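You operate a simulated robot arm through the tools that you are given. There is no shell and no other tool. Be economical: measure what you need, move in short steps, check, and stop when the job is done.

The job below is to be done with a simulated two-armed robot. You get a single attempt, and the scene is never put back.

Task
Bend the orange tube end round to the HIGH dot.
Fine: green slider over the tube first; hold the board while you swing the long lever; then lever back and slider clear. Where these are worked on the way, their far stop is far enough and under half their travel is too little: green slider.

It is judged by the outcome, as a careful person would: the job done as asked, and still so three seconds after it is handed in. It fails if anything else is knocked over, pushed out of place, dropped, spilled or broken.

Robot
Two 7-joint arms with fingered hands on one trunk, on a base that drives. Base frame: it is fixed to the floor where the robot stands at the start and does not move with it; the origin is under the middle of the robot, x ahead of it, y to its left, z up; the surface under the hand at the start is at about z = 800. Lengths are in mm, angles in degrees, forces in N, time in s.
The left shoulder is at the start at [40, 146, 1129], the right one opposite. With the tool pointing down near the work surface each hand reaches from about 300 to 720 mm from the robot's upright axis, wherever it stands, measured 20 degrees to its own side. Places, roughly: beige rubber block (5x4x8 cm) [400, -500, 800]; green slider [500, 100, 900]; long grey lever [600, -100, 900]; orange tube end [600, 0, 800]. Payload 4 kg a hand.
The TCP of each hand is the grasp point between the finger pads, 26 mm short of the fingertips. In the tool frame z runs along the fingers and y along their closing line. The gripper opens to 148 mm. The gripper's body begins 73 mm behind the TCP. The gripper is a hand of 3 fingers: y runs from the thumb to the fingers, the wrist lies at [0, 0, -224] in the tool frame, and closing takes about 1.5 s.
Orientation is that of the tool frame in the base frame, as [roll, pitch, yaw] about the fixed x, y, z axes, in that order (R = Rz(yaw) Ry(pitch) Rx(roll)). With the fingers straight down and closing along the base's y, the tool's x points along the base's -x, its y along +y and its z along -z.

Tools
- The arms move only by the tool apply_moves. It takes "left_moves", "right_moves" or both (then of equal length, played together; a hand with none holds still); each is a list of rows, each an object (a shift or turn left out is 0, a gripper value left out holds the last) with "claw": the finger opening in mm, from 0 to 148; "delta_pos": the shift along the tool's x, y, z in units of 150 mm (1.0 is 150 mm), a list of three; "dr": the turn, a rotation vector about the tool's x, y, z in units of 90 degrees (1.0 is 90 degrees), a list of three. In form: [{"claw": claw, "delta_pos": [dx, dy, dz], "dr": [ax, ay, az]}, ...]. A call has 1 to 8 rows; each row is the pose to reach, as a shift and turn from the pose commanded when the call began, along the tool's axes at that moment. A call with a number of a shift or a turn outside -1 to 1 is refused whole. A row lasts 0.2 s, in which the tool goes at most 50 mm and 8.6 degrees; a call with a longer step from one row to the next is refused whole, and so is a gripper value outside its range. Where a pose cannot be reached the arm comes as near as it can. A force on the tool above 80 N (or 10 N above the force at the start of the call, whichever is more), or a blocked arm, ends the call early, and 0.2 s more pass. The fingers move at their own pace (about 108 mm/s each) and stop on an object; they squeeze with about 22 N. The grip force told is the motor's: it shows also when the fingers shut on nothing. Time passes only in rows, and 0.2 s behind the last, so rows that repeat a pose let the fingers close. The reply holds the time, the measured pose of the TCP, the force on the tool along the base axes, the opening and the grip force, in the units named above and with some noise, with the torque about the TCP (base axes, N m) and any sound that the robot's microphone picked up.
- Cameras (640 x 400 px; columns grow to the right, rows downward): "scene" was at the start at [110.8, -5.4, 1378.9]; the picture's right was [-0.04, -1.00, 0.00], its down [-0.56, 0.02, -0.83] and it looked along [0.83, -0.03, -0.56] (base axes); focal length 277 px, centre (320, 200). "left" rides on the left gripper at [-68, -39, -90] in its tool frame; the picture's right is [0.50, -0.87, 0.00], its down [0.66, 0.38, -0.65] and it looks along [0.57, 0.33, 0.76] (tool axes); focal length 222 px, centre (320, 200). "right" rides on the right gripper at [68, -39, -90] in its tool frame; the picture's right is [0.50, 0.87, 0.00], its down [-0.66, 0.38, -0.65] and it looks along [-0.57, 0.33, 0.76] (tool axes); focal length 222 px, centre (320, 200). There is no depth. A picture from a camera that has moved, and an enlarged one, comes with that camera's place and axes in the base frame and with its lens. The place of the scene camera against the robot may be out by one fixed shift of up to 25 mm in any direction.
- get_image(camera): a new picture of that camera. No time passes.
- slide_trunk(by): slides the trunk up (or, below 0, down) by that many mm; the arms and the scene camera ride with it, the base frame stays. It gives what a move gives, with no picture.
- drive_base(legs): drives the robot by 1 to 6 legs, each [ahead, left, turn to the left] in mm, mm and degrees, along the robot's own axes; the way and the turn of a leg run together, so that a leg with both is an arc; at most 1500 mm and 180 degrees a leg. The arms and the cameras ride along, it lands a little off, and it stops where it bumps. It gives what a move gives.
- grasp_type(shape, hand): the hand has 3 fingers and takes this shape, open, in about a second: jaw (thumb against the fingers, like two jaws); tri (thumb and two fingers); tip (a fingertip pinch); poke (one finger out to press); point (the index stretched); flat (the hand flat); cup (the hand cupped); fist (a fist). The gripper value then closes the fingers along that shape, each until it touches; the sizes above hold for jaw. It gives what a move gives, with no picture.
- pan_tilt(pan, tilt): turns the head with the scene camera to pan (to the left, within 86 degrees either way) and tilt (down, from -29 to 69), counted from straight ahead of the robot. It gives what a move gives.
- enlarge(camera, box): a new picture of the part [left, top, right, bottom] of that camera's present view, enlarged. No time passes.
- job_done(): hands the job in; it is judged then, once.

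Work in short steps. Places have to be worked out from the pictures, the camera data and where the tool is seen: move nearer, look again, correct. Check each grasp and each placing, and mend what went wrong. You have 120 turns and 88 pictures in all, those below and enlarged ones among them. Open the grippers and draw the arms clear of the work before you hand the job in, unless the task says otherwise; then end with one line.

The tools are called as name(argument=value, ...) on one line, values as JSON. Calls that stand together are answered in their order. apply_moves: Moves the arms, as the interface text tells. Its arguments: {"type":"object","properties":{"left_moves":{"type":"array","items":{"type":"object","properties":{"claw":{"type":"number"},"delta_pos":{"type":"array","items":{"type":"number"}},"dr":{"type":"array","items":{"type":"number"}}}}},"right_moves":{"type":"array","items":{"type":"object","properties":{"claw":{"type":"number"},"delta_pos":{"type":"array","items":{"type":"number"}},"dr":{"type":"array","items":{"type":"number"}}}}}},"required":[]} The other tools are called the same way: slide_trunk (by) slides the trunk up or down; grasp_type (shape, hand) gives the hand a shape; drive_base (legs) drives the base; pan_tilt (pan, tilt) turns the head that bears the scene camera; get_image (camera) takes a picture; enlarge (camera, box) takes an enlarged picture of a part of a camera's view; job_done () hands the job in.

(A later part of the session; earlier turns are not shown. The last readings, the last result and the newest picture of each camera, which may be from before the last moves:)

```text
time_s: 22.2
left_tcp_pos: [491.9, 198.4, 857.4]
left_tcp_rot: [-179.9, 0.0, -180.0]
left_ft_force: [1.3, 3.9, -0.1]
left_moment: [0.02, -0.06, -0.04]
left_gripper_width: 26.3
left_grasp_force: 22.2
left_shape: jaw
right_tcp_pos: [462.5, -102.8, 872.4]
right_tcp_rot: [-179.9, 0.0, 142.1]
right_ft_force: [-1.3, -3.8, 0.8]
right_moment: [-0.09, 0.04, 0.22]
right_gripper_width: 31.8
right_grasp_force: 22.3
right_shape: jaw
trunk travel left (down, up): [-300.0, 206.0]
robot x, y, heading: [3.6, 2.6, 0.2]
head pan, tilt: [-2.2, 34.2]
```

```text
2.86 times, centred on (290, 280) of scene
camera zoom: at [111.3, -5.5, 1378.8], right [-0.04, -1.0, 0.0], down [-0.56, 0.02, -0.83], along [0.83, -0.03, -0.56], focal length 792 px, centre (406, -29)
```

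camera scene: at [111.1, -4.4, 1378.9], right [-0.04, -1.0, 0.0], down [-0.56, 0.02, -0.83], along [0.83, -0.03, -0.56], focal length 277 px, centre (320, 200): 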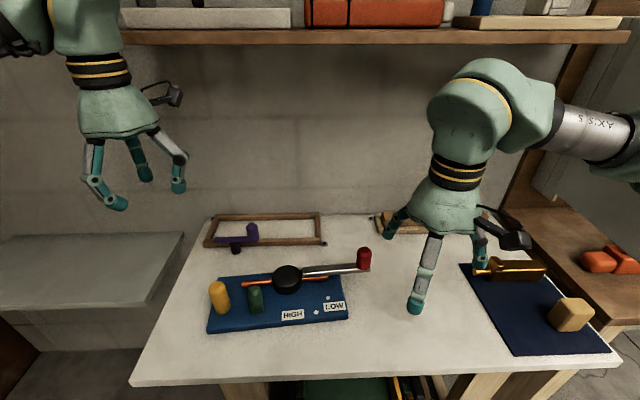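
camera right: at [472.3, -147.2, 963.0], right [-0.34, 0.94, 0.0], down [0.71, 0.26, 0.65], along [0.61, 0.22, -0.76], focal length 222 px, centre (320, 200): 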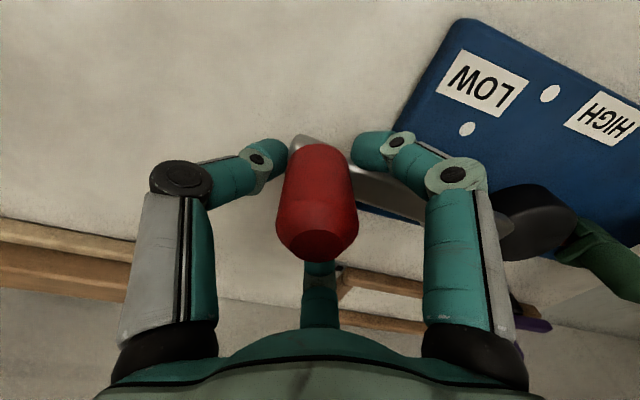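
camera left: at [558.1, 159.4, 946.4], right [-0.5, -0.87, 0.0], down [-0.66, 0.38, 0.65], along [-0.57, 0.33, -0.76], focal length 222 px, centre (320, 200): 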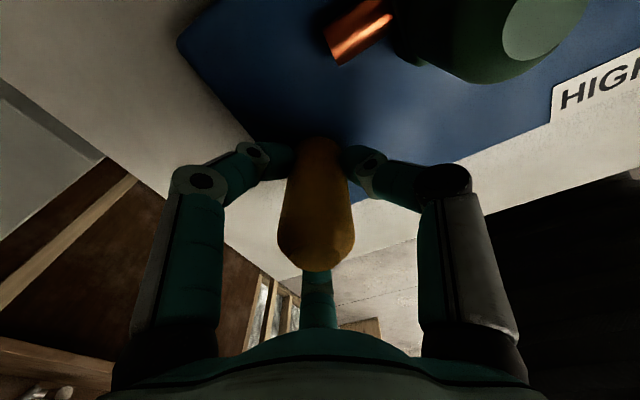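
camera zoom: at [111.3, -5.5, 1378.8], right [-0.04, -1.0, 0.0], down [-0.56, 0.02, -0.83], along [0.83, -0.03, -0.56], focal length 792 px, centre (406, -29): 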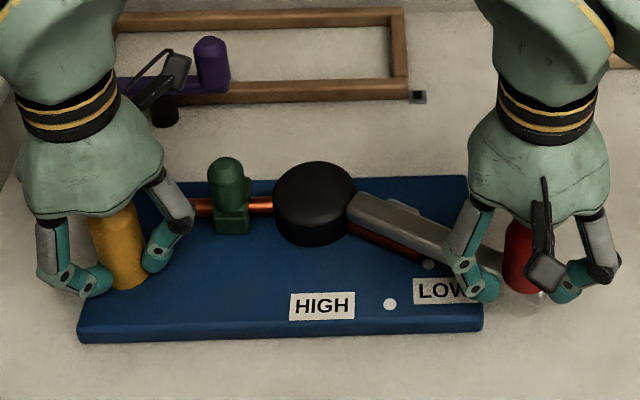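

Tube end is now at the LOW dot. Another 12°.

apply_moves(right_moves=[{"delta_pos": [0.0387, -0.0105, 0], "dr": [0, 0, 0.0222]}, {"delta_pos": [0.0786, -0.019, 0], "dr": [0, 0, 0.0444]}, {"delta_pos": [0.1186, -0.0246, 0], "dr": [0, 0, 0.0667]}, {"delta_pos": [0.1587, -0.0278, 0], "dr": [0, 0, 0.0889]}, {"delta_pos": [0.199, -0.0302, 0], "dr": [0, 0, 0.1111]}, {"delta_pos": [0.2397, -0.0306, 0], "dr": [0, 0, 0.1333]}])

enlarge(camera="scene", box=[190, 210, 390, 350])

```text
time_s: 23.6
left_tcp_pos: [492.1, 197.3, 856.3]
left_tcp_rot: [-179.9, 0.1, 180.0]
left_ft_force: [1.0, 1.8, 1.0]
left_moment: [0.03, -0.05, -0.13]
left_gripper_width: 26.3
left_grasp_force: 21.6
left_shape: jaw
right_tcp_pos: [431.1, -84.4, 873.0]
right_tcp_rot: [179.9, -0.1, 130.1]
right_ft_force: [-0.7, -1.9, -0.7]
right_moment: [-0.06, 0.0, 0.22]
right_gripper_width: 31.6
right_grasp_force: 22.4
right_shape: jaw
trunk travel left (down, up): [-300.0, 206.0]
robot x, y, heading: [3.4, -1.7, 0.2]
head pan, tilt: [-2.2, 34.2]
```

```text
2.86 times, centred on (290, 280) of scene
camera zoom: at [111.2, -5.3, 1378.9], right [-0.04, -1.0, 0.0], down [-0.56, 0.02, -0.83], along [0.83, -0.03, -0.56], focal length 792 px, centre (406, -29)
```

zoom: 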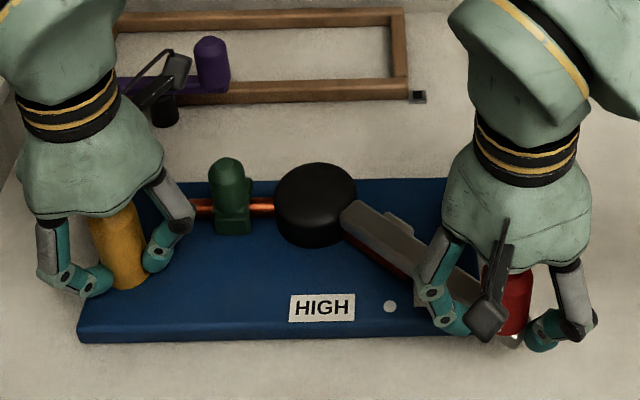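

get_image(camera="right")

enlarge(camera="scene", box=[270, 255, 350, 311])

```text
49 pictures are left
camera right: at [358.8, -58.7, 963.7], right [0.34, 0.94, 0.0], down [0.71, -0.26, 0.65], along [0.61, -0.22, -0.76], focal length 222 px, centre (320, 200)
```

right: 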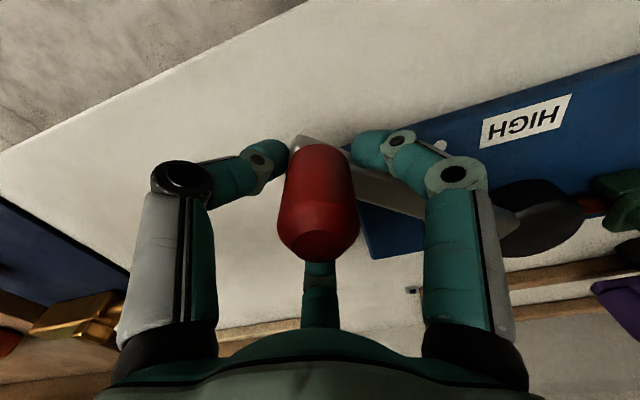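

```text
7.14 times, centred on (310, 283) of scene
camera zoom: at [111.2, -5.3, 1378.9], right [-0.04, -1.0, 0.0], down [-0.56, 0.02, -0.83], along [0.83, -0.03, -0.56], focal length 1981 px, centre (391, -393)
```

zoom: 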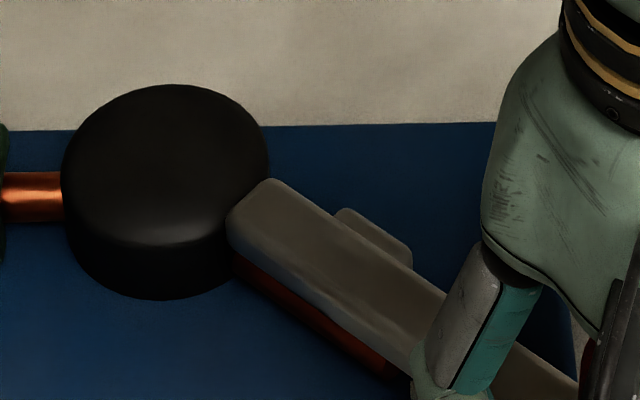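

Tube lies parallel under the lever, ~14° short of HIGH. Another 10°.

apply_moves(right_moves=[{"delta_pos": [0.0387, -0.0085, 0], "dr": [0, 0, 0.0222]}, {"delta_pos": [0.0786, -0.016, 0], "dr": [0, 0, 0.0444]}, {"delta_pos": [0.1186, -0.0216, 0], "dr": [0, 0, 0.0667]}, {"delta_pos": [0.1587, -0.0248, 0], "dr": [0, 0, 0.0889]}, {"delta_pos": [0.199, -0.027, 0], "dr": [0, 0, 0.1111]}, {"delta_pos": [0.199, -0.027, 0], "dr": [0, 0, 0.1111]}])

enlarge(camera="scene", box=[190, 210, 390, 350])

enlarge(camera="scene", box=[270, 260, 350, 316])

```text
time_s: 25.0
left_tcp_pos: [491.8, 197.3, 856.9]
left_tcp_rot: [180.0, 0.0, 180.0]
left_ft_force: [2.9, -1.1, 2.9]
left_moment: [-0.17, -0.11, 0.03]
left_gripper_width: 26.6
left_grasp_force: 22.1
left_shape: jaw
right_tcp_pos: [427.5, -76.4, 881.7]
right_tcp_rot: [-179.7, -0.4, 120.4]
right_ft_force: [-1.7, -0.5, -5.6]
right_moment: [-0.11, 0.07, 0.29]
right_gripper_width: 31.7
right_grasp_force: 22.5
right_shape: jaw
right hand out of reach, approached as far as the arm can: row 4, 5, 6
trunk travel left (down, up): [-300.0, 206.0]
robot x, y, heading: [-1.1, -3.3, 0.1]
head pan, tilt: [-2.2, 34.2]
```

```text
2.86 times, centred on (290, 280) of scene
camera zoom: at [111.2, -5.7, 1378.9], right [-0.04, -1.0, 0.0], down [-0.56, 0.02, -0.83], along [0.83, -0.03, -0.56], focal length 792 px, centre (406, -29)
```

zoom: 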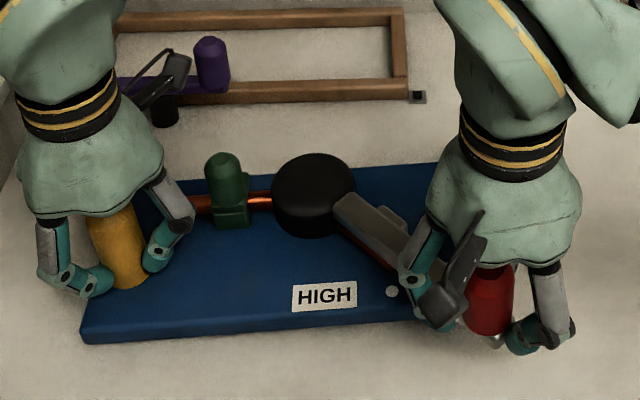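

```text
7.14 times, centred on (310, 288) of scene
camera zoom: at [111.2, -5.7, 1378.9], right [-0.04, -1.0, 0.0], down [-0.56, 0.02, -0.83], along [0.83, -0.03, -0.56], focal length 1981 px, centre (391, -429)
```

zoom: 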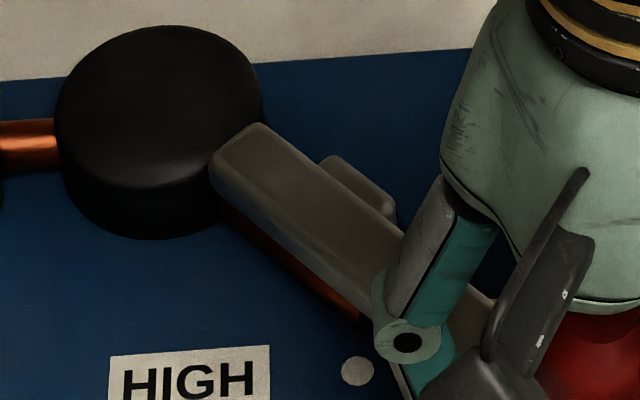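

The right wrist hit a reach limit (hand rose 9 mm). I go back to a reachable spot, loosen slightly, turn the hand back 30° about the knob, and regrip.

apply_moves(right_moves=[{"delta_pos": [-0.144, 0.063, 0]}, {"delta_pos": [-0.144, 0.063, 0], "claw": 40}, {"delta_pos": [-0.144, 0.063, 0], "dr": [0, 0, -0.08], "claw": 40}, {"delta_pos": [-0.144, 0.063, 0], "dr": [0, 0, -0.165], "claw": 40}, {"delta_pos": [-0.144, 0.063, 0], "dr": [0, 0, -0.25], "claw": 40}, {"delta_pos": [-0.144, 0.063, 0], "dr": [0, 0, -0.333], "claw": 40}, {"delta_pos": [-0.144, 0.063, 0], "dr": [0, 0, -0.333], "claw": 10}, {"delta_pos": [-0.144, 0.063, 0], "dr": [0, 0, -0.333], "claw": 10}])

enlarge(camera="scene", box=[190, 210, 390, 350])

get_image(camera="right")

```text
time_s: 26.8
left_tcp_pos: [491.5, 197.9, 856.8]
left_tcp_rot: [-180.0, -0.1, -180.0]
left_ft_force: [0.7, 0.5, -3.1]
left_moment: [0.03, 0.01, 0.01]
left_gripper_width: 26.1
left_grasp_force: 21.8
left_shape: jaw
right_tcp_pos: [445.1, -89.3, 881.4]
right_tcp_rot: [-180.0, -0.1, 150.0]
right_ft_force: [-1.2, 1.1, -0.1]
right_moment: [-0.04, 0.04, 0.06]
right_gripper_width: 27.9
right_grasp_force: 21.4
right_shape: jaw
trunk travel left (down, up): [-300.0, 206.0]
robot x, y, heading: [1.0, 2.7, 0.1]
head pan, tilt: [-2.2, 34.2]
```

```text
2.86 times, centred on (290, 280) of scene
camera zoom: at [111.3, -5.2, 1378.8], right [-0.04, -1.0, 0.0], down [-0.56, 0.02, -0.83], along [0.83, -0.03, -0.56], focal length 792 px, centre (406, -29)
```

zoom: 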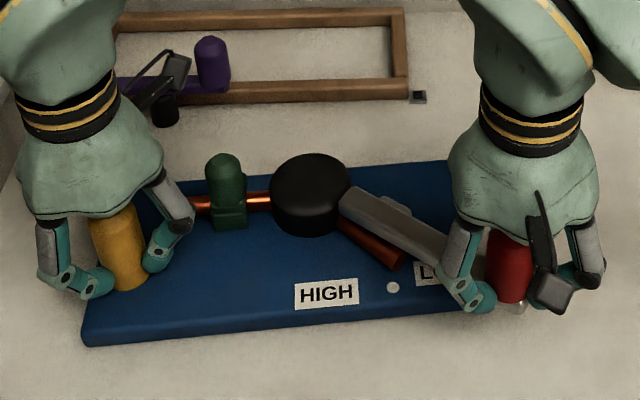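

```text
44 pictures are left
camera right: at [368.0, -89.7, 972.3], right [0.0, 1.0, 0.0], down [0.76, 0.0, 0.65], along [0.65, 0.0, -0.76], focal length 222 px, centre (320, 200)
```

right: 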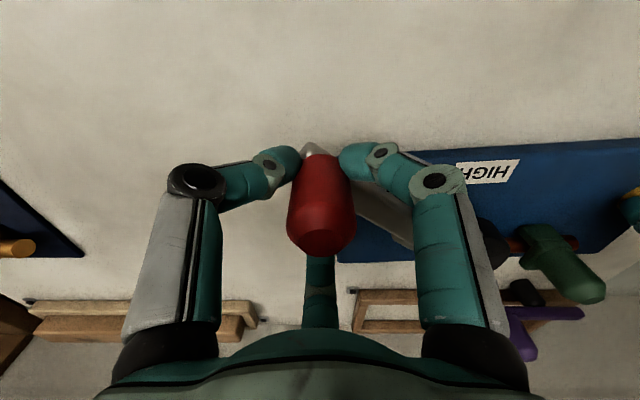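

The tube shows clear of the lever, past LOW, short of HIGH. Now regrip 9 mm lower on the knob.

apply_moves(right_moves=[{"claw": 44}, {"claw": 44}, {"delta_pos": [0, 0, 0.03], "claw": 44}, {"delta_pos": [0, 0, 0.06], "claw": 44}, {"delta_pos": [0, 0, 0.06], "claw": 10}, {"delta_pos": [0, 0, 0.06], "claw": 10}, {"delta_pos": [0, 0, 0.06], "claw": 10}])

get_image(camera="right")

```text
time_s: 28.4
left_tcp_pos: [491.3, 198.8, 856.1]
left_tcp_rot: [-180.0, 0.0, -180.0]
left_ft_force: [1.1, 2.4, -2.8]
left_moment: [0.04, 0.01, 0.06]
left_gripper_width: 26.6
left_grasp_force: 22.4
left_shape: jaw
right_tcp_pos: [446.4, -89.7, 871.2]
right_tcp_rot: [-179.9, -0.1, 150.0]
right_ft_force: [-1.7, -3.0, 0.1]
right_moment: [-0.12, 0.01, -0.01]
right_gripper_width: 24.7
right_grasp_force: 22.1
right_shape: jaw
trunk travel left (down, up): [-300.0, 206.0]
robot x, y, heading: [-1.1, -5.1, 0.0]
head pan, tilt: [-2.2, 34.2]
```

```text
43 pictures are left
camera right: at [368.1, -89.8, 962.9], right [0.0, 1.0, 0.0], down [0.76, 0.0, 0.65], along [0.65, 0.0, -0.76], focal length 222 px, centre (320, 200)
```

right: 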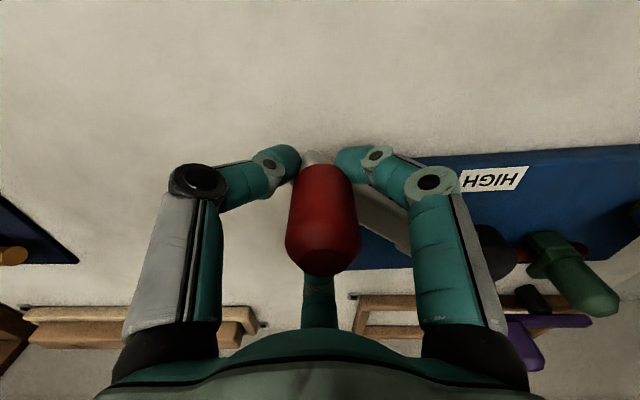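

Gripped. Continue the arc with fixed yaw to lever angle ≈−45°.

apply_moves(right_moves=[{"delta_pos": [0.051, 0.006, 0]}, {"delta_pos": [0.102, 0.0135, 0]}, {"delta_pos": [0.151, 0.0235, 0]}, {"delta_pos": [0.2, 0.0355, 0]}, {"delta_pos": [0.2, 0.0355, 0]}])

enlarge(camera="scene", box=[190, 210, 390, 350])

```text
time_s: 29.6
left_tcp_pos: [490.9, 197.5, 856.9]
left_tcp_rot: [180.0, 0.0, 179.9]
left_ft_force: [0.0, 3.8, -0.9]
left_moment: [0.1, -0.03, 0.05]
left_gripper_width: 26.5
left_grasp_force: 21.7
left_shape: jaw
right_tcp_pos: [424.0, -69.7, 872.5]
right_tcp_rot: [179.9, 0.0, 150.1]
right_ft_force: [-0.3, -3.7, 0.4]
right_moment: [-0.21, 0.01, -0.25]
right_gripper_width: 24.4
right_grasp_force: 22.3
right_shape: jaw
trunk travel left (down, up): [-300.0, 206.0]
robot x, y, heading: [-1.1, 0.2, 0.1]
head pan, tilt: [-2.2, 34.2]
```

```text
2.86 times, centred on (290, 280) of scene
camera zoom: at [111.2, -5.4, 1378.9], right [-0.04, -1.0, 0.0], down [-0.56, 0.02, -0.83], along [0.83, -0.03, -0.56], focal length 792 px, centre (406, -29)
```

zoom: 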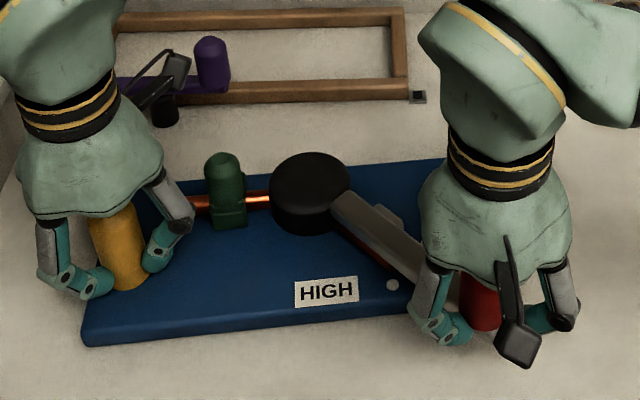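

enlarge(camera="scene", box=[280, 265, 340, 307])

```text
9.52 times, centred on (310, 286) of scene
camera zoom: at [111.2, -5.4, 1378.9], right [-0.04, -1.0, 0.0], down [-0.56, 0.02, -0.83], along [0.83, -0.03, -0.56], focal length 2641 px, centre (415, -619)
```

zoom: 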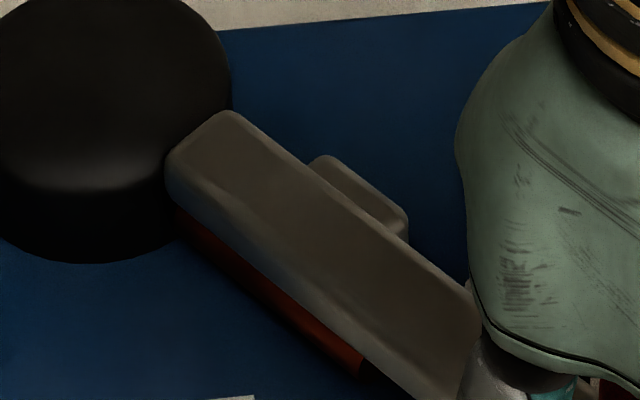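

Tube end is ≈8 mm short of HIGH; some springback (≈4°) was seen earlier. I swing 5° more, then back off to measure.

apply_moves(right_moves=[{"delta_pos": [0.048, 0.012, 0]}, {"delta_pos": [0.096, 0.028, 0]}, {"delta_pos": [0.096, 0.028, 0]}])

enlarge(camera="scene", box=[280, 265, 340, 307])

```text
time_s: 30.4
left_tcp_pos: [491.5, 196.8, 857.7]
left_tcp_rot: [179.9, -0.1, -180.0]
left_ft_force: [1.3, 4.5, 0.9]
left_moment: [0.08, 0.01, 0.04]
left_gripper_width: 26.7
left_grasp_force: 22.2
left_shape: jaw
right_tcp_pos: [411.8, -59.1, 873.3]
right_tcp_rot: [179.9, -0.2, 150.1]
right_ft_force: [-0.9, -3.2, 0.0]
right_moment: [-0.26, 0.0, -0.28]
right_gripper_width: 24.4
right_grasp_force: 21.9
right_shape: jaw
trunk travel left (down, up): [-300.0, 206.0]
robot x, y, heading: [0.9, -4.6, 0.0]
head pan, tilt: [-2.2, 34.2]
```

```text
9.52 times, centred on (310, 286) of scene
camera zoom: at [111.1, -5.5, 1378.9], right [-0.04, -1.0, 0.0], down [-0.56, 0.02, -0.83], along [0.83, -0.03, -0.56], focal length 2641 px, centre (415, -619)
```

zoom: 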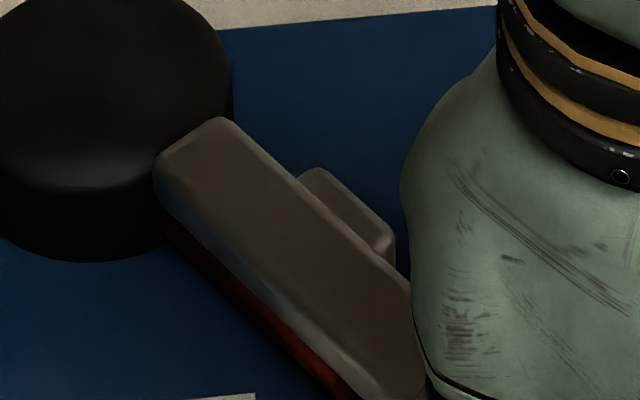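

Back off the lever 15° to see the relaxed tube.

apply_moves(right_moves=[{"delta_pos": [-0.048, -0.016, 0]}, {"delta_pos": [-0.096, -0.028, 0]}, {"delta_pos": [-0.145, -0.04, 0]}, {"delta_pos": [-0.194, -0.05, 0]}, {"delta_pos": [-0.245, -0.058, 0]}, {"delta_pos": [-0.296, -0.0635, 0]}])

enlarge(camera="scene", box=[270, 255, 350, 311])

```text
time_s: 31.8
left_tcp_pos: [491.7, 197.2, 856.2]
left_tcp_rot: [179.9, 0.0, 180.0]
left_ft_force: [-0.9, -1.6, 0.9]
left_moment: [-0.07, 0.03, 0.0]
left_gripper_width: 26.6
left_grasp_force: 21.6
left_shape: jaw
right_tcp_pos: [444.6, -88.5, 873.1]
right_tcp_rot: [-180.0, 0.0, 150.0]
right_ft_force: [-0.5, 1.2, 0.9]
right_moment: [0.0, 0.01, 0.05]
right_gripper_width: 24.0
right_grasp_force: 21.9
right_shape: jaw
trunk travel left (down, up): [-300.0, 206.0]
robot x, y, heading: [0.1, 1.4, -0.1]
head pan, tilt: [-2.2, 34.2]
```

```text
7.14 times, centred on (310, 283) of scene
camera zoom: at [111.1, -5.6, 1378.9], right [-0.04, -1.0, 0.0], down [-0.56, 0.02, -0.83], along [0.83, -0.03, -0.56], focal length 1981 px, centre (391, -393)
```

zoom: 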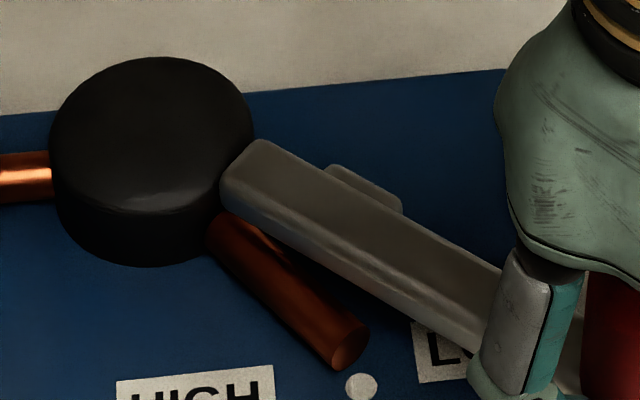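

Relaxed tube end is ≈2.5–4 mm (≈2°) short of the HIGH dot tangentially. I re-swing to 2° beyond the former maximum.

apply_moves(right_moves=[{"delta_pos": [0.051, 0.0055, 0]}, {"delta_pos": [0.102, 0.0135, 0]}, {"delta_pos": [0.151, 0.0235, 0]}, {"delta_pos": [0.2, 0.0355, 0]}, {"delta_pos": [0.248, 0.0475, 0]}, {"delta_pos": [0.296, 0.0635, 0]}, {"delta_pos": [0.337, 0.08, 0]}, {"delta_pos": [0.337, 0.08, 0]}])

apply_moves(right_moves=[{"delta_pos": [-0.045, -0.018, 0]}, {"delta_pos": [-0.089, -0.033, 0]}, {"delta_pos": [-0.137, -0.045, 0]}, {"delta_pos": [-0.186, -0.057, 0]}, {"delta_pos": [-0.235, -0.067, 0]}, {"delta_pos": [-0.286, -0.075, 0]}, {"delta_pos": [-0.337, -0.08, 0]}])

enlarge(camera="scene", box=[270, 255, 350, 311])

```text
time_s: 33.6
left_tcp_pos: [490.7, 197.1, 856.5]
left_tcp_rot: [-180.0, 0.0, -180.0]
left_ft_force: [0.7, 2.1, 1.3]
left_moment: [0.09, 0.0, 0.01]
left_gripper_width: 26.2
left_grasp_force: 22.0
left_shape: jaw
right_tcp_pos: [408.2, -52.9, 872.2]
right_tcp_rot: [-180.0, -0.1, 150.0]
right_ft_force: [-0.1, -3.5, 0.7]
right_moment: [-0.22, -0.02, -0.28]
right_gripper_width: 23.6
right_grasp_force: 22.4
right_shape: jaw
trunk travel left (down, up): [-300.0, 206.0]
robot x, y, heading: [1.1, -0.7, 0.3]
head pan, tilt: [-2.2, 34.2]
```

```text
time_s: 35.2
left_tcp_pos: [491.9, 197.8, 856.8]
left_tcp_rot: [180.0, 0.0, -180.0]
left_ft_force: [0.3, -0.9, 0.5]
left_moment: [-0.04, -0.03, 0.06]
left_gripper_width: 26.8
left_grasp_force: 22.2
left_shape: jaw
right_tcp_pos: [445.0, -88.3, 873.2]
right_tcp_rot: [-180.0, -0.1, 150.0]
right_ft_force: [-1.1, 0.5, -0.6]
right_moment: [-0.04, -0.01, 0.04]
right_gripper_width: 23.4
right_grasp_force: 22.2
right_shape: jaw
trunk travel left (down, up): [-300.0, 206.0]
robot x, y, heading: [-2.8, 3.2, 0.1]
head pan, tilt: [-2.2, 34.2]
```

```text
7.14 times, centred on (310, 283) of scene
camera zoom: at [111.1, -5.8, 1378.9], right [-0.04, -1.0, 0.0], down [-0.56, 0.02, -0.83], along [0.83, -0.03, -0.56], focal length 1981 px, centre (391, -393)
```

zoom: 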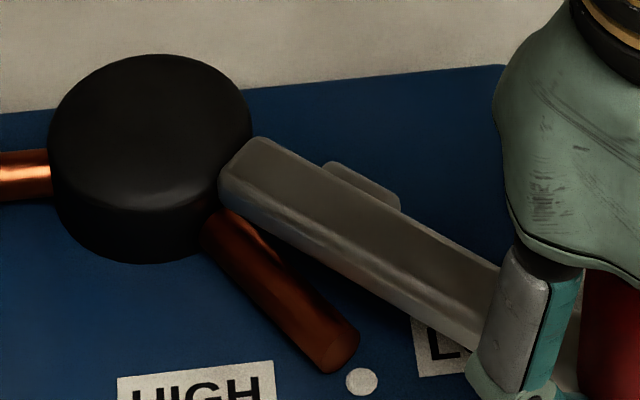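

The relaxed tube end is now within ~1–2 mm tangentially of the HIGH dot. Now swing the lever back, first part.

apply_moves(right_moves=[{"delta_pos": [-0.075, -0.003, 0], "dr": [0, 0, -0.028]}, {"delta_pos": [-0.151, -0.004, 0], "dr": [0, 0, -0.056]}, {"delta_pos": [-0.226, 0.003, 0], "dr": [0, 0, -0.084]}, {"delta_pos": [-0.301, 0.013, 0], "dr": [0, 0, -0.112]}, {"delta_pos": [-0.374, 0.03, 0], "dr": [0, 0, -0.14]}, {"delta_pos": [-0.447, 0.049, 0], "dr": [0, 0, -0.167]}])

enlarge(camera="scene", box=[190, 200, 390, 340])

```text
time_s: 36.6
left_tcp_pos: [490.9, 197.5, 857.1]
left_tcp_rot: [180.0, -0.2, 180.0]
left_ft_force: [0.4, -2.1, -1.2]
left_moment: [-0.05, 0.0, 0.13]
left_gripper_width: 26.3
left_grasp_force: 22.7
left_shape: jaw
right_tcp_pos: [508.5, -115.5, 871.8]
right_tcp_rot: [-179.9, -0.1, 165.2]
right_ft_force: [0.0, 0.7, -0.1]
right_moment: [0.0, 0.02, 0.03]
right_gripper_width: 23.7
right_grasp_force: 22.2
right_shape: jaw
trunk travel left (down, up): [-300.0, 206.0]
robot x, y, heading: [1.3, 5.3, 0.1]
head pan, tilt: [-2.2, 34.2]
```

```text
2.86 times, centred on (290, 270) of scene
camera zoom: at [111.6, -5.5, 1378.8], right [-0.04, -1.0, 0.0], down [-0.56, 0.02, -0.83], along [0.83, -0.03, -0.56], focal length 792 px, centre (406, 0)
```

zoom: 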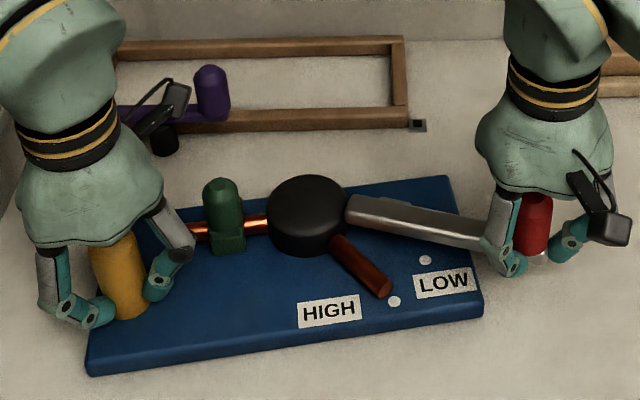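

The tube end sits at the HIGH dot. The board turned ~3° the other way; I continue the lever back with an adjusted centre (552,50).

apply_moves(right_moves=[{"delta_pos": [-0.047, 0.001, 0], "dr": [0, 0, -0.017]}, {"delta_pos": [-0.094, 0.003, 0], "dr": [0, 0, -0.033]}, {"delta_pos": [-0.143, 0.009, 0], "dr": [0, 0, -0.05]}, {"delta_pos": [-0.193, 0.016, 0], "dr": [0, 0, -0.067]}, {"delta_pos": [-0.242, 0.026, 0], "dr": [0, 0, -0.083]}, {"delta_pos": [-0.29, 0.037, 0], "dr": [0, 0, -0.1]}, {"delta_pos": [-0.338, 0.052, 0], "dr": [0, 0, -0.117]}, {"delta_pos": [-0.385, 0.067, 0], "dr": [0, 0, -0.133]}])

enlarge(camera="scene", box=[190, 200, 390, 340])

```text
time_s: 38.4
left_tcp_pos: [492.5, 197.9, 857.0]
left_tcp_rot: [-180.0, -0.1, -180.0]
left_ft_force: [0.8, -1.4, -2.6]
left_moment: [-0.1, -0.03, 0.1]
left_gripper_width: 26.5
left_grasp_force: 21.9
left_shape: jaw
right_tcp_pos: [567.9, -120.6, 873.1]
right_tcp_rot: [180.0, -0.2, 177.2]
right_ft_force: [-1.9, 2.1, -0.6]
right_moment: [0.06, 0.09, 0.14]
right_gripper_width: 23.6
right_grasp_force: 22.2
right_shape: jaw
trunk travel left (down, up): [-300.0, 206.0]
robot x, y, heading: [-3.3, -3.0, -0.0]
head pan, tilt: [-2.2, 34.2]
```

```text
2.86 times, centred on (290, 270) of scene
camera zoom: at [111.7, -5.3, 1378.8], right [-0.04, -1.0, 0.0], down [-0.56, 0.02, -0.83], along [0.83, -0.03, -0.56], focal length 792 px, centre (406, 0)
```

zoom: 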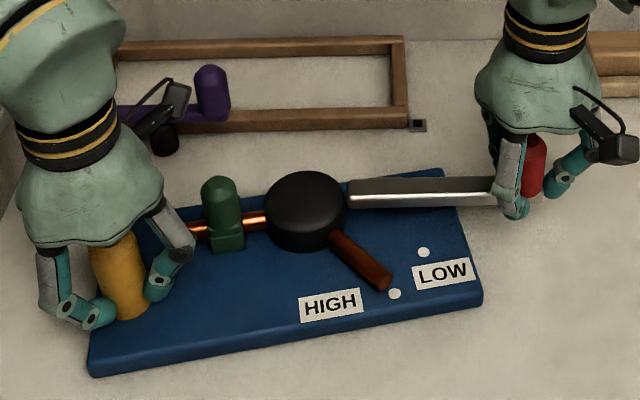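

Insight: post–hub–knob act as a two-link chain, near-straight now, so small radial errors turn the board. Pulling the knob slightly outward should swing the board back clockwise and the lever toward home.

apply_moves(right_moves=[{"delta_pos": [-0.01, -0.008, 0]}, {"delta_pos": [-0.02, -0.017, 0]}, {"delta_pos": [-0.03, -0.022, 0]}, {"delta_pos": [-0.03, -0.022, 0]}])

enlarge(camera="scene", box=[190, 200, 390, 340])

```text
time_s: 39.4
left_tcp_pos: [491.6, 196.6, 856.8]
left_tcp_rot: [179.9, 0.0, -180.0]
left_ft_force: [1.2, -4.3, -2.6]
left_moment: [-0.11, 0.01, 0.02]
left_gripper_width: 26.7
left_grasp_force: 21.5
left_shape: jaw
right_tcp_pos: [570.9, -123.8, 871.7]
right_tcp_rot: [-179.9, -0.2, 177.1]
right_ft_force: [-0.9, 4.8, 1.3]
right_moment: [0.1, 0.14, 0.16]
right_gripper_width: 22.9
right_grasp_force: 22.3
right_shape: jaw
trunk travel left (down, up): [-300.0, 206.0]
robot x, y, heading: [-0.6, 0.5, 0.2]
head pan, tilt: [-2.2, 34.2]
```

```text
2.86 times, centred on (290, 270) of scene
camera zoom: at [111.7, -5.3, 1378.8], right [-0.04, -1.0, 0.0], down [-0.56, 0.02, -0.83], along [0.83, -0.03, -0.56], focal length 792 px, centre (406, 0)
```

zoom: 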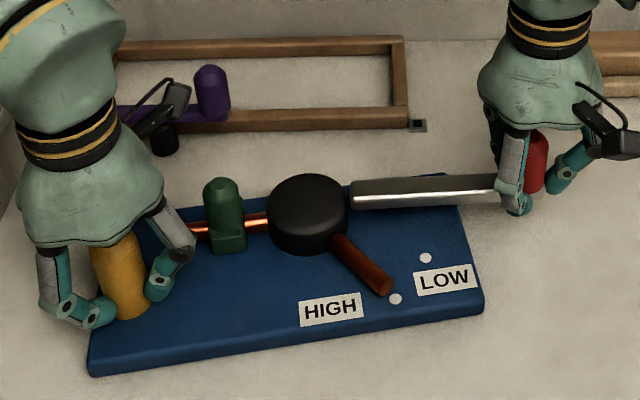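

It works. Continue the same direction a bit more.

apply_moves(right_moves=[{"delta_pos": [-0.01, -0.008, 0]}, {"delta_pos": [-0.02, -0.017, 0]}, {"delta_pos": [-0.03, -0.024, 0]}, {"delta_pos": [-0.03, -0.024, 0]}])

enlarge(camera="scene", box=[190, 200, 390, 340])

get_image(camera="right")

```text
time_s: 40.4
left_tcp_pos: [491.5, 197.1, 856.3]
left_tcp_rot: [-179.9, 0.0, -179.9]
left_ft_force: [2.1, -6.6, -2.7]
left_moment: [-0.2, -0.03, -0.03]
left_gripper_width: 26.2
left_grasp_force: 22.1
left_shape: jaw
right_tcp_pos: [575.6, -126.8, 872.6]
right_tcp_rot: [180.0, -0.1, 177.1]
right_ft_force: [-0.7, 5.3, 1.4]
right_moment: [0.13, 0.13, 0.14]
right_gripper_width: 22.9
right_grasp_force: 22.0
right_shape: jaw
trunk travel left (down, up): [-300.0, 206.0]
robot x, y, heading: [-3.0, 1.3, 0.0]
head pan, tilt: [-2.2, 34.2]
```

```text
2.86 times, centred on (290, 270) of scene
camera zoom: at [111.7, -5.4, 1378.8], right [-0.04, -1.0, 0.0], down [-0.56, 0.02, -0.83], along [0.83, -0.03, -0.56], focal length 792 px, centre (406, 0)
```

zoom: 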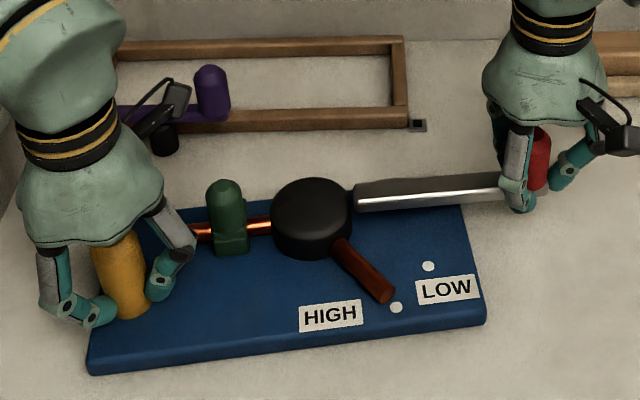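

```text
33 pictures are left
camera right: at [506.0, -164.0, 962.9], right [-0.46, 0.89, 0.0], down [0.68, 0.34, 0.65], along [0.58, 0.3, -0.76], focal length 222 px, centre (320, 200)
```

right: 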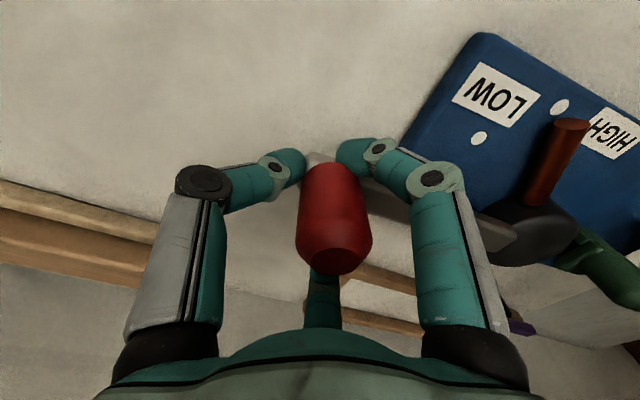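

Nearly home: board within ~1.5°, lever within ~2°. One more small nudge.

apply_moves(right_moves=[{"delta_pos": [-0.015, -0.006, 0]}, {"delta_pos": [-0.03, -0.012, 0]}, {"delta_pos": [-0.04, -0.014, 0]}, {"delta_pos": [-0.04, -0.014, 0]}])

enlarge(camera="scene", box=[190, 200, 390, 340])

```text
time_s: 41.4
left_tcp_pos: [491.4, 197.5, 857.4]
left_tcp_rot: [-179.9, 0.0, -180.0]
left_ft_force: [2.5, -11.3, -1.0]
left_moment: [-0.3, -0.05, 0.07]
left_gripper_width: 26.9
left_grasp_force: 21.9
left_shape: jaw
right_tcp_pos: [581.8, -130.3, 873.1]
right_tcp_rot: [179.9, 0.0, 177.1]
right_ft_force: [-4.0, 10.8, 0.1]
right_moment: [0.24, 0.19, 0.1]
right_gripper_width: 22.5
right_grasp_force: 22.2
right_shape: jaw
trunk travel left (down, up): [-300.0, 206.0]
robot x, y, heading: [-2.1, -0.9, 0.0]
head pan, tilt: [-2.2, 34.2]
```

```text
2.86 times, centred on (290, 270) of scene
camera zoom: at [111.7, -5.3, 1378.8], right [-0.04, -1.0, 0.0], down [-0.56, 0.02, -0.83], along [0.83, -0.03, -0.56], focal length 792 px, centre (406, 0)
```

zoom: 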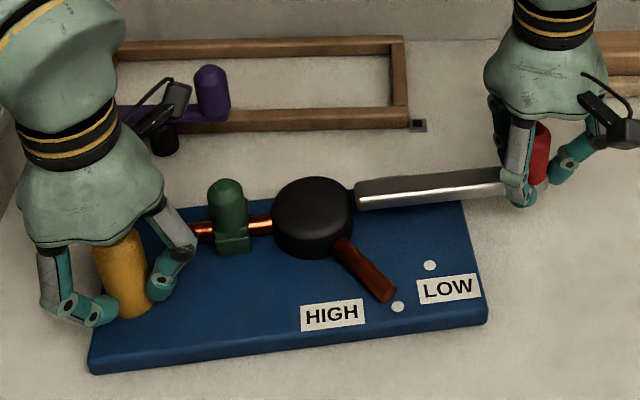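

Lever is back home. Release the right hand and raise it.

apply_moves(right_moves=[{"delta_pos": [0.01, 0.04, 0]}, {"delta_pos": [0.01, 0.04, 0], "claw": 80}, {"delta_pos": [0.01, 0.04, 0], "claw": 80}, {"delta_pos": [0.01, 0.04, 0], "claw": 80}, {"delta_pos": [0.01, 0.04, -0.25], "claw": 80}, {"delta_pos": [0.01, 0.04, -0.5], "claw": 80}, {"delta_pos": [0.01, 0.04, -0.8], "claw": 80}, {"delta_pos": [0.2, -0.15, -0.95], "claw": 80}])

enlarge(camera="scene", box=[190, 200, 390, 340])

get_image(camera="right")

```text
time_s: 43.2
left_tcp_pos: [489.5, 197.3, 857.4]
left_tcp_rot: [179.9, 0.0, 180.0]
left_ft_force: [-0.5, 0.7, -3.9]
left_moment: [-0.02, 0.0, 0.03]
left_gripper_width: 27.0
left_grasp_force: 22.0
left_shape: jaw
right_tcp_pos: [547.9, -153.4, 1016.8]
right_tcp_rot: [179.9, 0.0, 177.1]
right_ft_force: [0.5, -0.1, -0.5]
right_moment: [0.03, 0.01, 0.0]
right_gripper_width: 79.5
right_grasp_force: 0.1
right_shape: jaw
trunk travel left (down, up): [-300.0, 206.0]
robot x, y, heading: [-2.4, 0.1, -0.2]
head pan, tilt: [-2.2, 34.2]
```

```text
2.86 times, centred on (290, 270) of scene
camera zoom: at [109.5, -7.5, 1379.0], right [-0.04, -1.0, 0.0], down [-0.56, 0.02, -0.83], along [0.83, -0.03, -0.56], focal length 792 px, centre (406, 0)
```

zoom: 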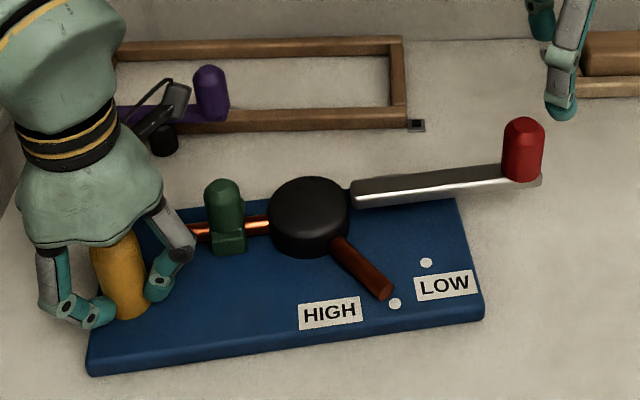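

```text
30 pictures are left
camera right: at [479.2, -189.3, 1107.3], right [-0.45, 0.89, 0.0], down [0.67, 0.34, 0.65], along [0.58, 0.3, -0.76], focal length 222 px, centre (320, 200)
```

right: 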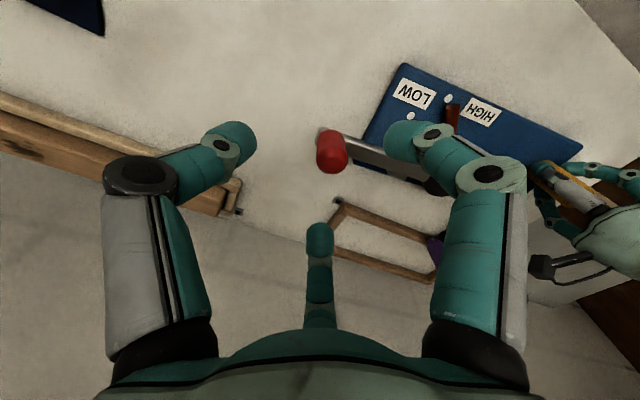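

Lever is home. Now the left hand lets go of the post, rises, and moves above the slider.

apply_moves(left_moves=[{"claw": 80}, {"claw": 80}, {"claw": 80}, {"delta_pos": [0, 0, -0.3], "claw": 80}, {"delta_pos": [0, 0, -0.6], "claw": 70}, {"delta_pos": [-0.2, -0.23, -0.7], "claw": 60}, {"delta_pos": [-0.39, -0.46, -0.7], "claw": 50}, {"delta_pos": [-0.39, -0.46, -0.7], "claw": 50}])

enlarge(camera="left", box=[190, 0, 450, 163])

enlarge(camera="scene", box=[190, 200, 390, 340])

```text
time_s: 45.0
left_tcp_pos: [549.5, 129.3, 962.4]
left_tcp_rot: [-179.9, 0.0, -179.9]
left_ft_force: [0.3, -0.4, -0.2]
left_moment: [-0.01, -0.01, -0.01]
left_gripper_width: 50.4
left_grasp_force: 0.0
left_shape: jaw
right_tcp_pos: [549.9, -150.6, 1016.8]
right_tcp_rot: [180.0, 0.1, 177.2]
right_ft_force: [0.5, 0.3, -0.6]
right_moment: [0.02, -0.02, 0.01]
right_gripper_width: 79.4
right_grasp_force: 0.1
right_shape: jaw
trunk travel left (down, up): [-300.0, 206.0]
robot x, y, heading: [-1.4, -0.6, -0.1]
head pan, tilt: [-2.2, 34.2]
```

```text
2.45 times, centred on (320, 82) of left
camera zoom: at [616.7, 91.4, 1051.3], right [-0.5, -0.87, 0.0], down [-0.66, 0.38, 0.65], along [-0.57, 0.33, -0.76], focal length 545 px, centre (320, 491)
```

zoom: 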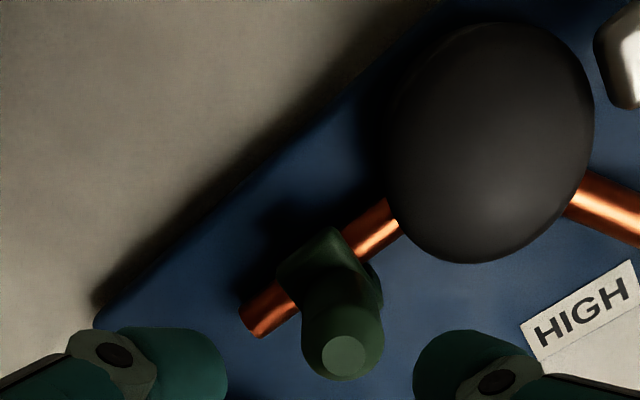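

```text
2.86 times, centred on (290, 270) of scene
camera zoom: at [110.1, -4.1, 1379.0], right [-0.04, -1.0, 0.0], down [-0.56, 0.02, -0.83], along [0.83, -0.03, -0.56], focal length 792 px, centre (406, 0)
```

zoom: 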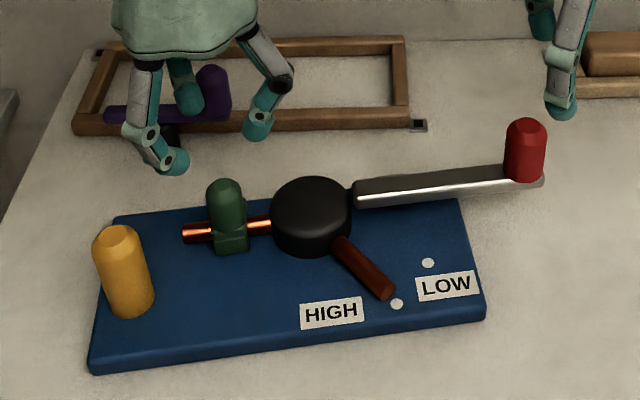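

Slider knob at ≈(541,128). I descend with 50 mm opening and grip.

apply_moves(left_moves=[{"delta_pos": [0.057, -0.008, 0.1]}, {"delta_pos": [0.057, -0.008, 0.3]}, {"delta_pos": [0.057, -0.008, 0.45]}, {"delta_pos": [0.057, -0.008, 0.55]}, {"delta_pos": [0.057, -0.008, 0.6]}, {"delta_pos": [0.057, -0.008, 0.6], "claw": 10}, {"delta_pos": [0.057, -0.008, 0.6], "claw": 10}, {"delta_pos": [0.057, -0.008, 0.6], "claw": 10}])

get_image(camera="left")

```text
time_s: 46.8
left_tcp_pos: [537.9, 127.5, 873.6]
left_tcp_rot: [179.9, 0.1, -179.9]
left_ft_force: [0.1, 4.6, 15.5]
left_moment: [0.51, -0.16, -0.04]
left_gripper_width: 33.0
left_grasp_force: 22.1
left_shape: jaw
right_tcp_pos: [548.3, -151.0, 1017.3]
right_tcp_rot: [-179.9, 0.0, 177.1]
right_ft_force: [0.4, -0.5, -0.5]
right_moment: [0.03, -0.01, 0.05]
right_gripper_width: 79.8
right_grasp_force: 0.1
right_shape: jaw
trunk travel left (down, up): [-300.0, 206.0]
robot x, y, heading: [2.5, -0.7, 0.1]
head pan, tilt: [-2.2, 34.2]
```

```text
27 pictures are left
camera left: at [605.4, 89.7, 963.3], right [-0.5, -0.87, 0.0], down [-0.66, 0.38, 0.65], along [-0.56, 0.33, -0.76], focal length 222 px, centre (320, 200)
```

left: 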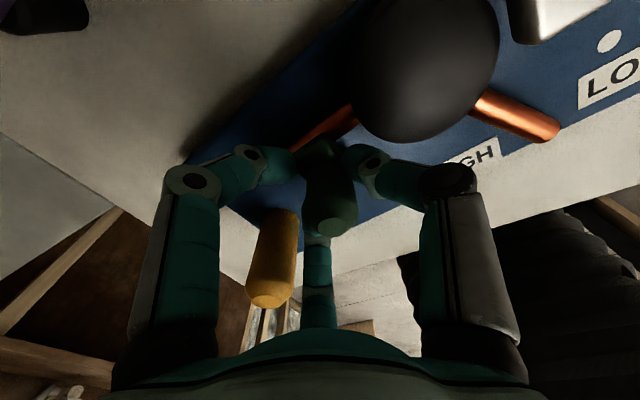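

Gripped. Slide it back toward −x, 40 mm first, along the board axis (~6°).

apply_moves(left_moves=[{"delta_pos": [0.045, -0.005, 0]}, {"delta_pos": [0.09, -0.01, 0]}, {"delta_pos": [0.135, -0.015, 0]}, {"delta_pos": [0.18, -0.02, 0]}, {"delta_pos": [0.225, -0.025, 0]}, {"delta_pos": [0.27, -0.03, 0]}])

enlarge(camera="scene", box=[190, 200, 390, 340])

```text
time_s: 48.2
left_tcp_pos: [498.4, 122.9, 873.6]
left_tcp_rot: [-180.0, 0.1, 179.9]
left_ft_force: [0.1, 4.1, 17.8]
left_moment: [0.52, -0.11, -0.07]
left_gripper_width: 33.0
left_grasp_force: 22.0
left_shape: jaw
right_tcp_pos: [547.5, -151.8, 1017.0]
right_tcp_rot: [-180.0, 0.2, 177.0]
right_ft_force: [-0.7, 0.2, -0.5]
right_moment: [0.0, -0.03, 0.04]
right_gripper_width: 79.8
right_grasp_force: 0.1
right_shape: jaw
trunk travel left (down, up): [-300.0, 206.0]
robot x, y, heading: [-2.1, -3.5, -0.2]
head pan, tilt: [-2.2, 34.2]
```

```text
2.86 times, centred on (290, 270) of scene
camera zoom: at [108.8, -5.3, 1379.1], right [-0.04, -1.0, 0.0], down [-0.56, 0.02, -0.83], along [0.83, -0.03, -0.56], focal length 792 px, centre (406, 0)
```

zoom: 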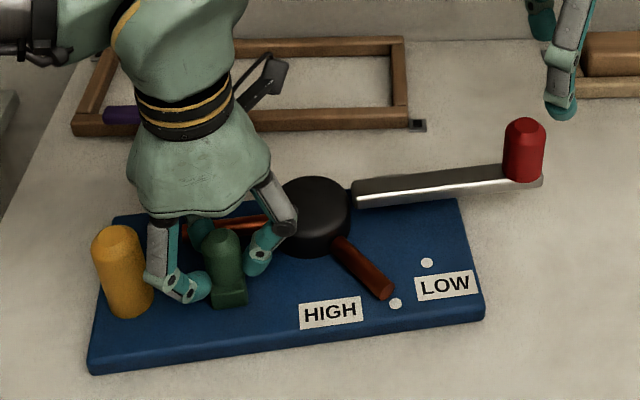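

Board steady. Another 21 mm to its start.

apply_moves(left_moves=[{"delta_pos": [0.04, -0.004, 0]}, {"delta_pos": [0.08, -0.008, 0]}, {"delta_pos": [0.12, -0.012, 0]}, {"delta_pos": [0.14, -0.014, 0]}, {"delta_pos": [0.14, -0.014, 0]}])

enlarge(camera="scene", box=[190, 200, 390, 340])

```text
time_s: 49.4
left_tcp_pos: [479.9, 119.9, 873.7]
left_tcp_rot: [179.9, 0.1, 179.9]
left_ft_force: [6.9, -1.1, 22.1]
left_moment: [0.39, -0.37, 0.09]
left_gripper_width: 33.0
left_grasp_force: 22.1
left_shape: jaw
right_tcp_pos: [550.4, -151.8, 1016.8]
right_tcp_rot: [179.9, 0.0, 177.0]
right_ft_force: [-0.4, 0.2, 0.2]
right_moment: [0.02, -0.03, 0.0]
right_gripper_width: 79.7
right_grasp_force: 0.0
right_shape: jaw
trunk travel left (down, up): [-300.0, 206.0]
robot x, y, heading: [3.5, -4.2, -0.0]
head pan, tilt: [-2.2, 34.2]
```

```text
2.86 times, centred on (290, 270) of scene
camera zoom: at [109.9, -6.2, 1379.0], right [-0.04, -1.0, 0.0], down [-0.56, 0.02, -0.83], along [0.83, -0.03, -0.56], focal length 792 px, centre (406, 0)
```

zoom: 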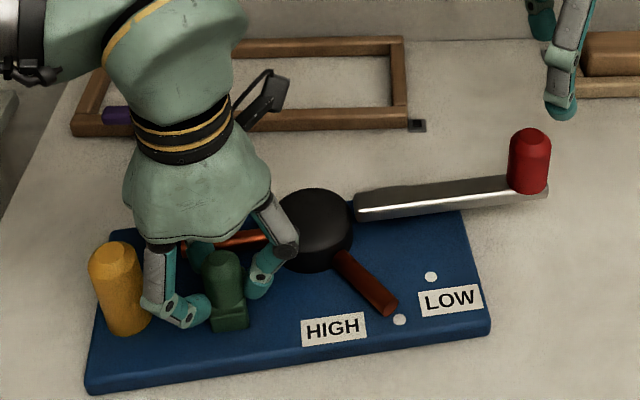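

Stop reached and the board is close to its original place. Release and rise clear.

apply_moves(left_moves=[{"delta_pos": [-0.01, 0, 0], "claw": 60}, {"delta_pos": [-0.01, 0, 0], "claw": 60}, {"delta_pos": [-0.01, 0, 0], "claw": 60}, {"delta_pos": [-0.01, 0, -0.2], "claw": 60}, {"delta_pos": [-0.01, 0, -0.5], "claw": 60}, {"delta_pos": [-0.01, 0.2, -0.75], "claw": 80}, {"delta_pos": [-0.01, 0.5, -0.85], "claw": 100}, {"delta_pos": [-0.01, 0.8, -0.95], "claw": 120}])

enlarge(camera="scene", box=[190, 200, 390, 340])

enlarge(camera="scene", box=[270, 255, 350, 311])

enlarge(camera="right", box=[360, 40, 600, 190])

```text
time_s: 51.2
left_tcp_pos: [479.0, 242.1, 1014.5]
left_tcp_rot: [-179.8, -0.1, 179.9]
left_ft_force: [0.1, -0.1, 1.0]
left_moment: [-0.04, -0.02, 0.01]
left_gripper_width: 119.9
left_grasp_force: 0.0
left_shape: jaw
right_tcp_pos: [548.7, -150.3, 1015.9]
right_tcp_rot: [180.0, 0.0, 177.1]
right_ft_force: [0.7, 0.6, 0.2]
right_moment: [0.0, -0.02, 0.01]
right_gripper_width: 79.6
right_grasp_force: 0.2
right_shape: jaw
trunk travel left (down, up): [-300.0, 206.0]
robot x, y, heading: [-2.5, -1.1, 0.2]
head pan, tilt: [-2.2, 34.2]
```

```text
2.86 times, centred on (290, 270) of scene
camera zoom: at [110.0, -4.2, 1379.0], right [-0.04, -1.0, 0.0], down [-0.56, 0.02, -0.83], along [0.83, -0.03, -0.56], focal length 792 px, centre (406, 0)
```

zoom: 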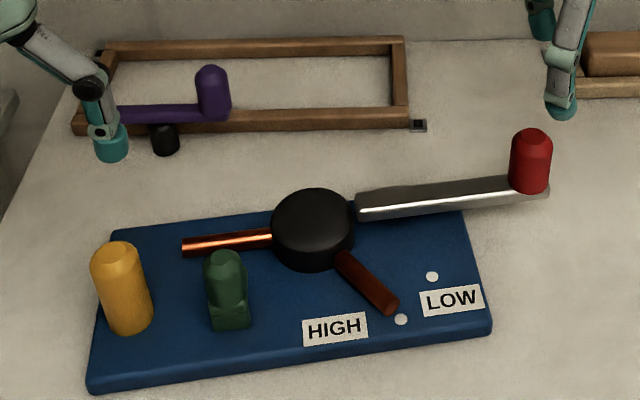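

```text
7.14 times, centred on (310, 283) of scene
camera zoom: at [110.0, -4.2, 1379.0], right [-0.04, -1.0, 0.0], down [-0.56, 0.02, -0.83], along [0.83, -0.03, -0.56], focal length 1981 px, centre (391, -393)
```

zoom: 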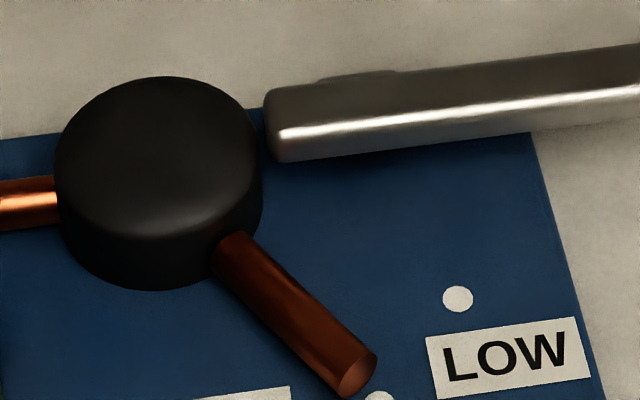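

```text
2.67 times, centred on (480, 115) of right
camera zoom: at [479.8, -186.8, 1107.4], right [-0.45, 0.89, 0.0], down [0.67, 0.34, 0.65], along [0.58, 0.3, -0.76], focal length 592 px, centre (-107, 427)
```

zoom: 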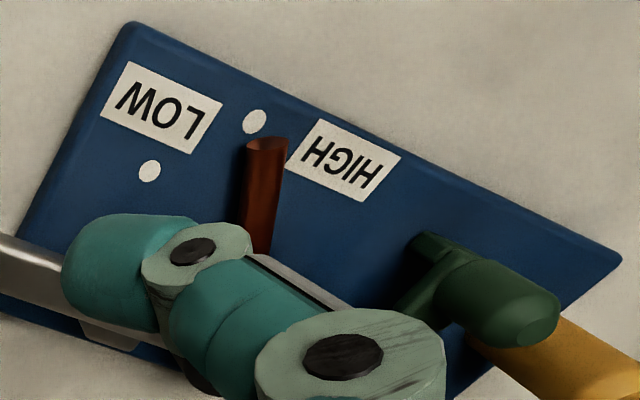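

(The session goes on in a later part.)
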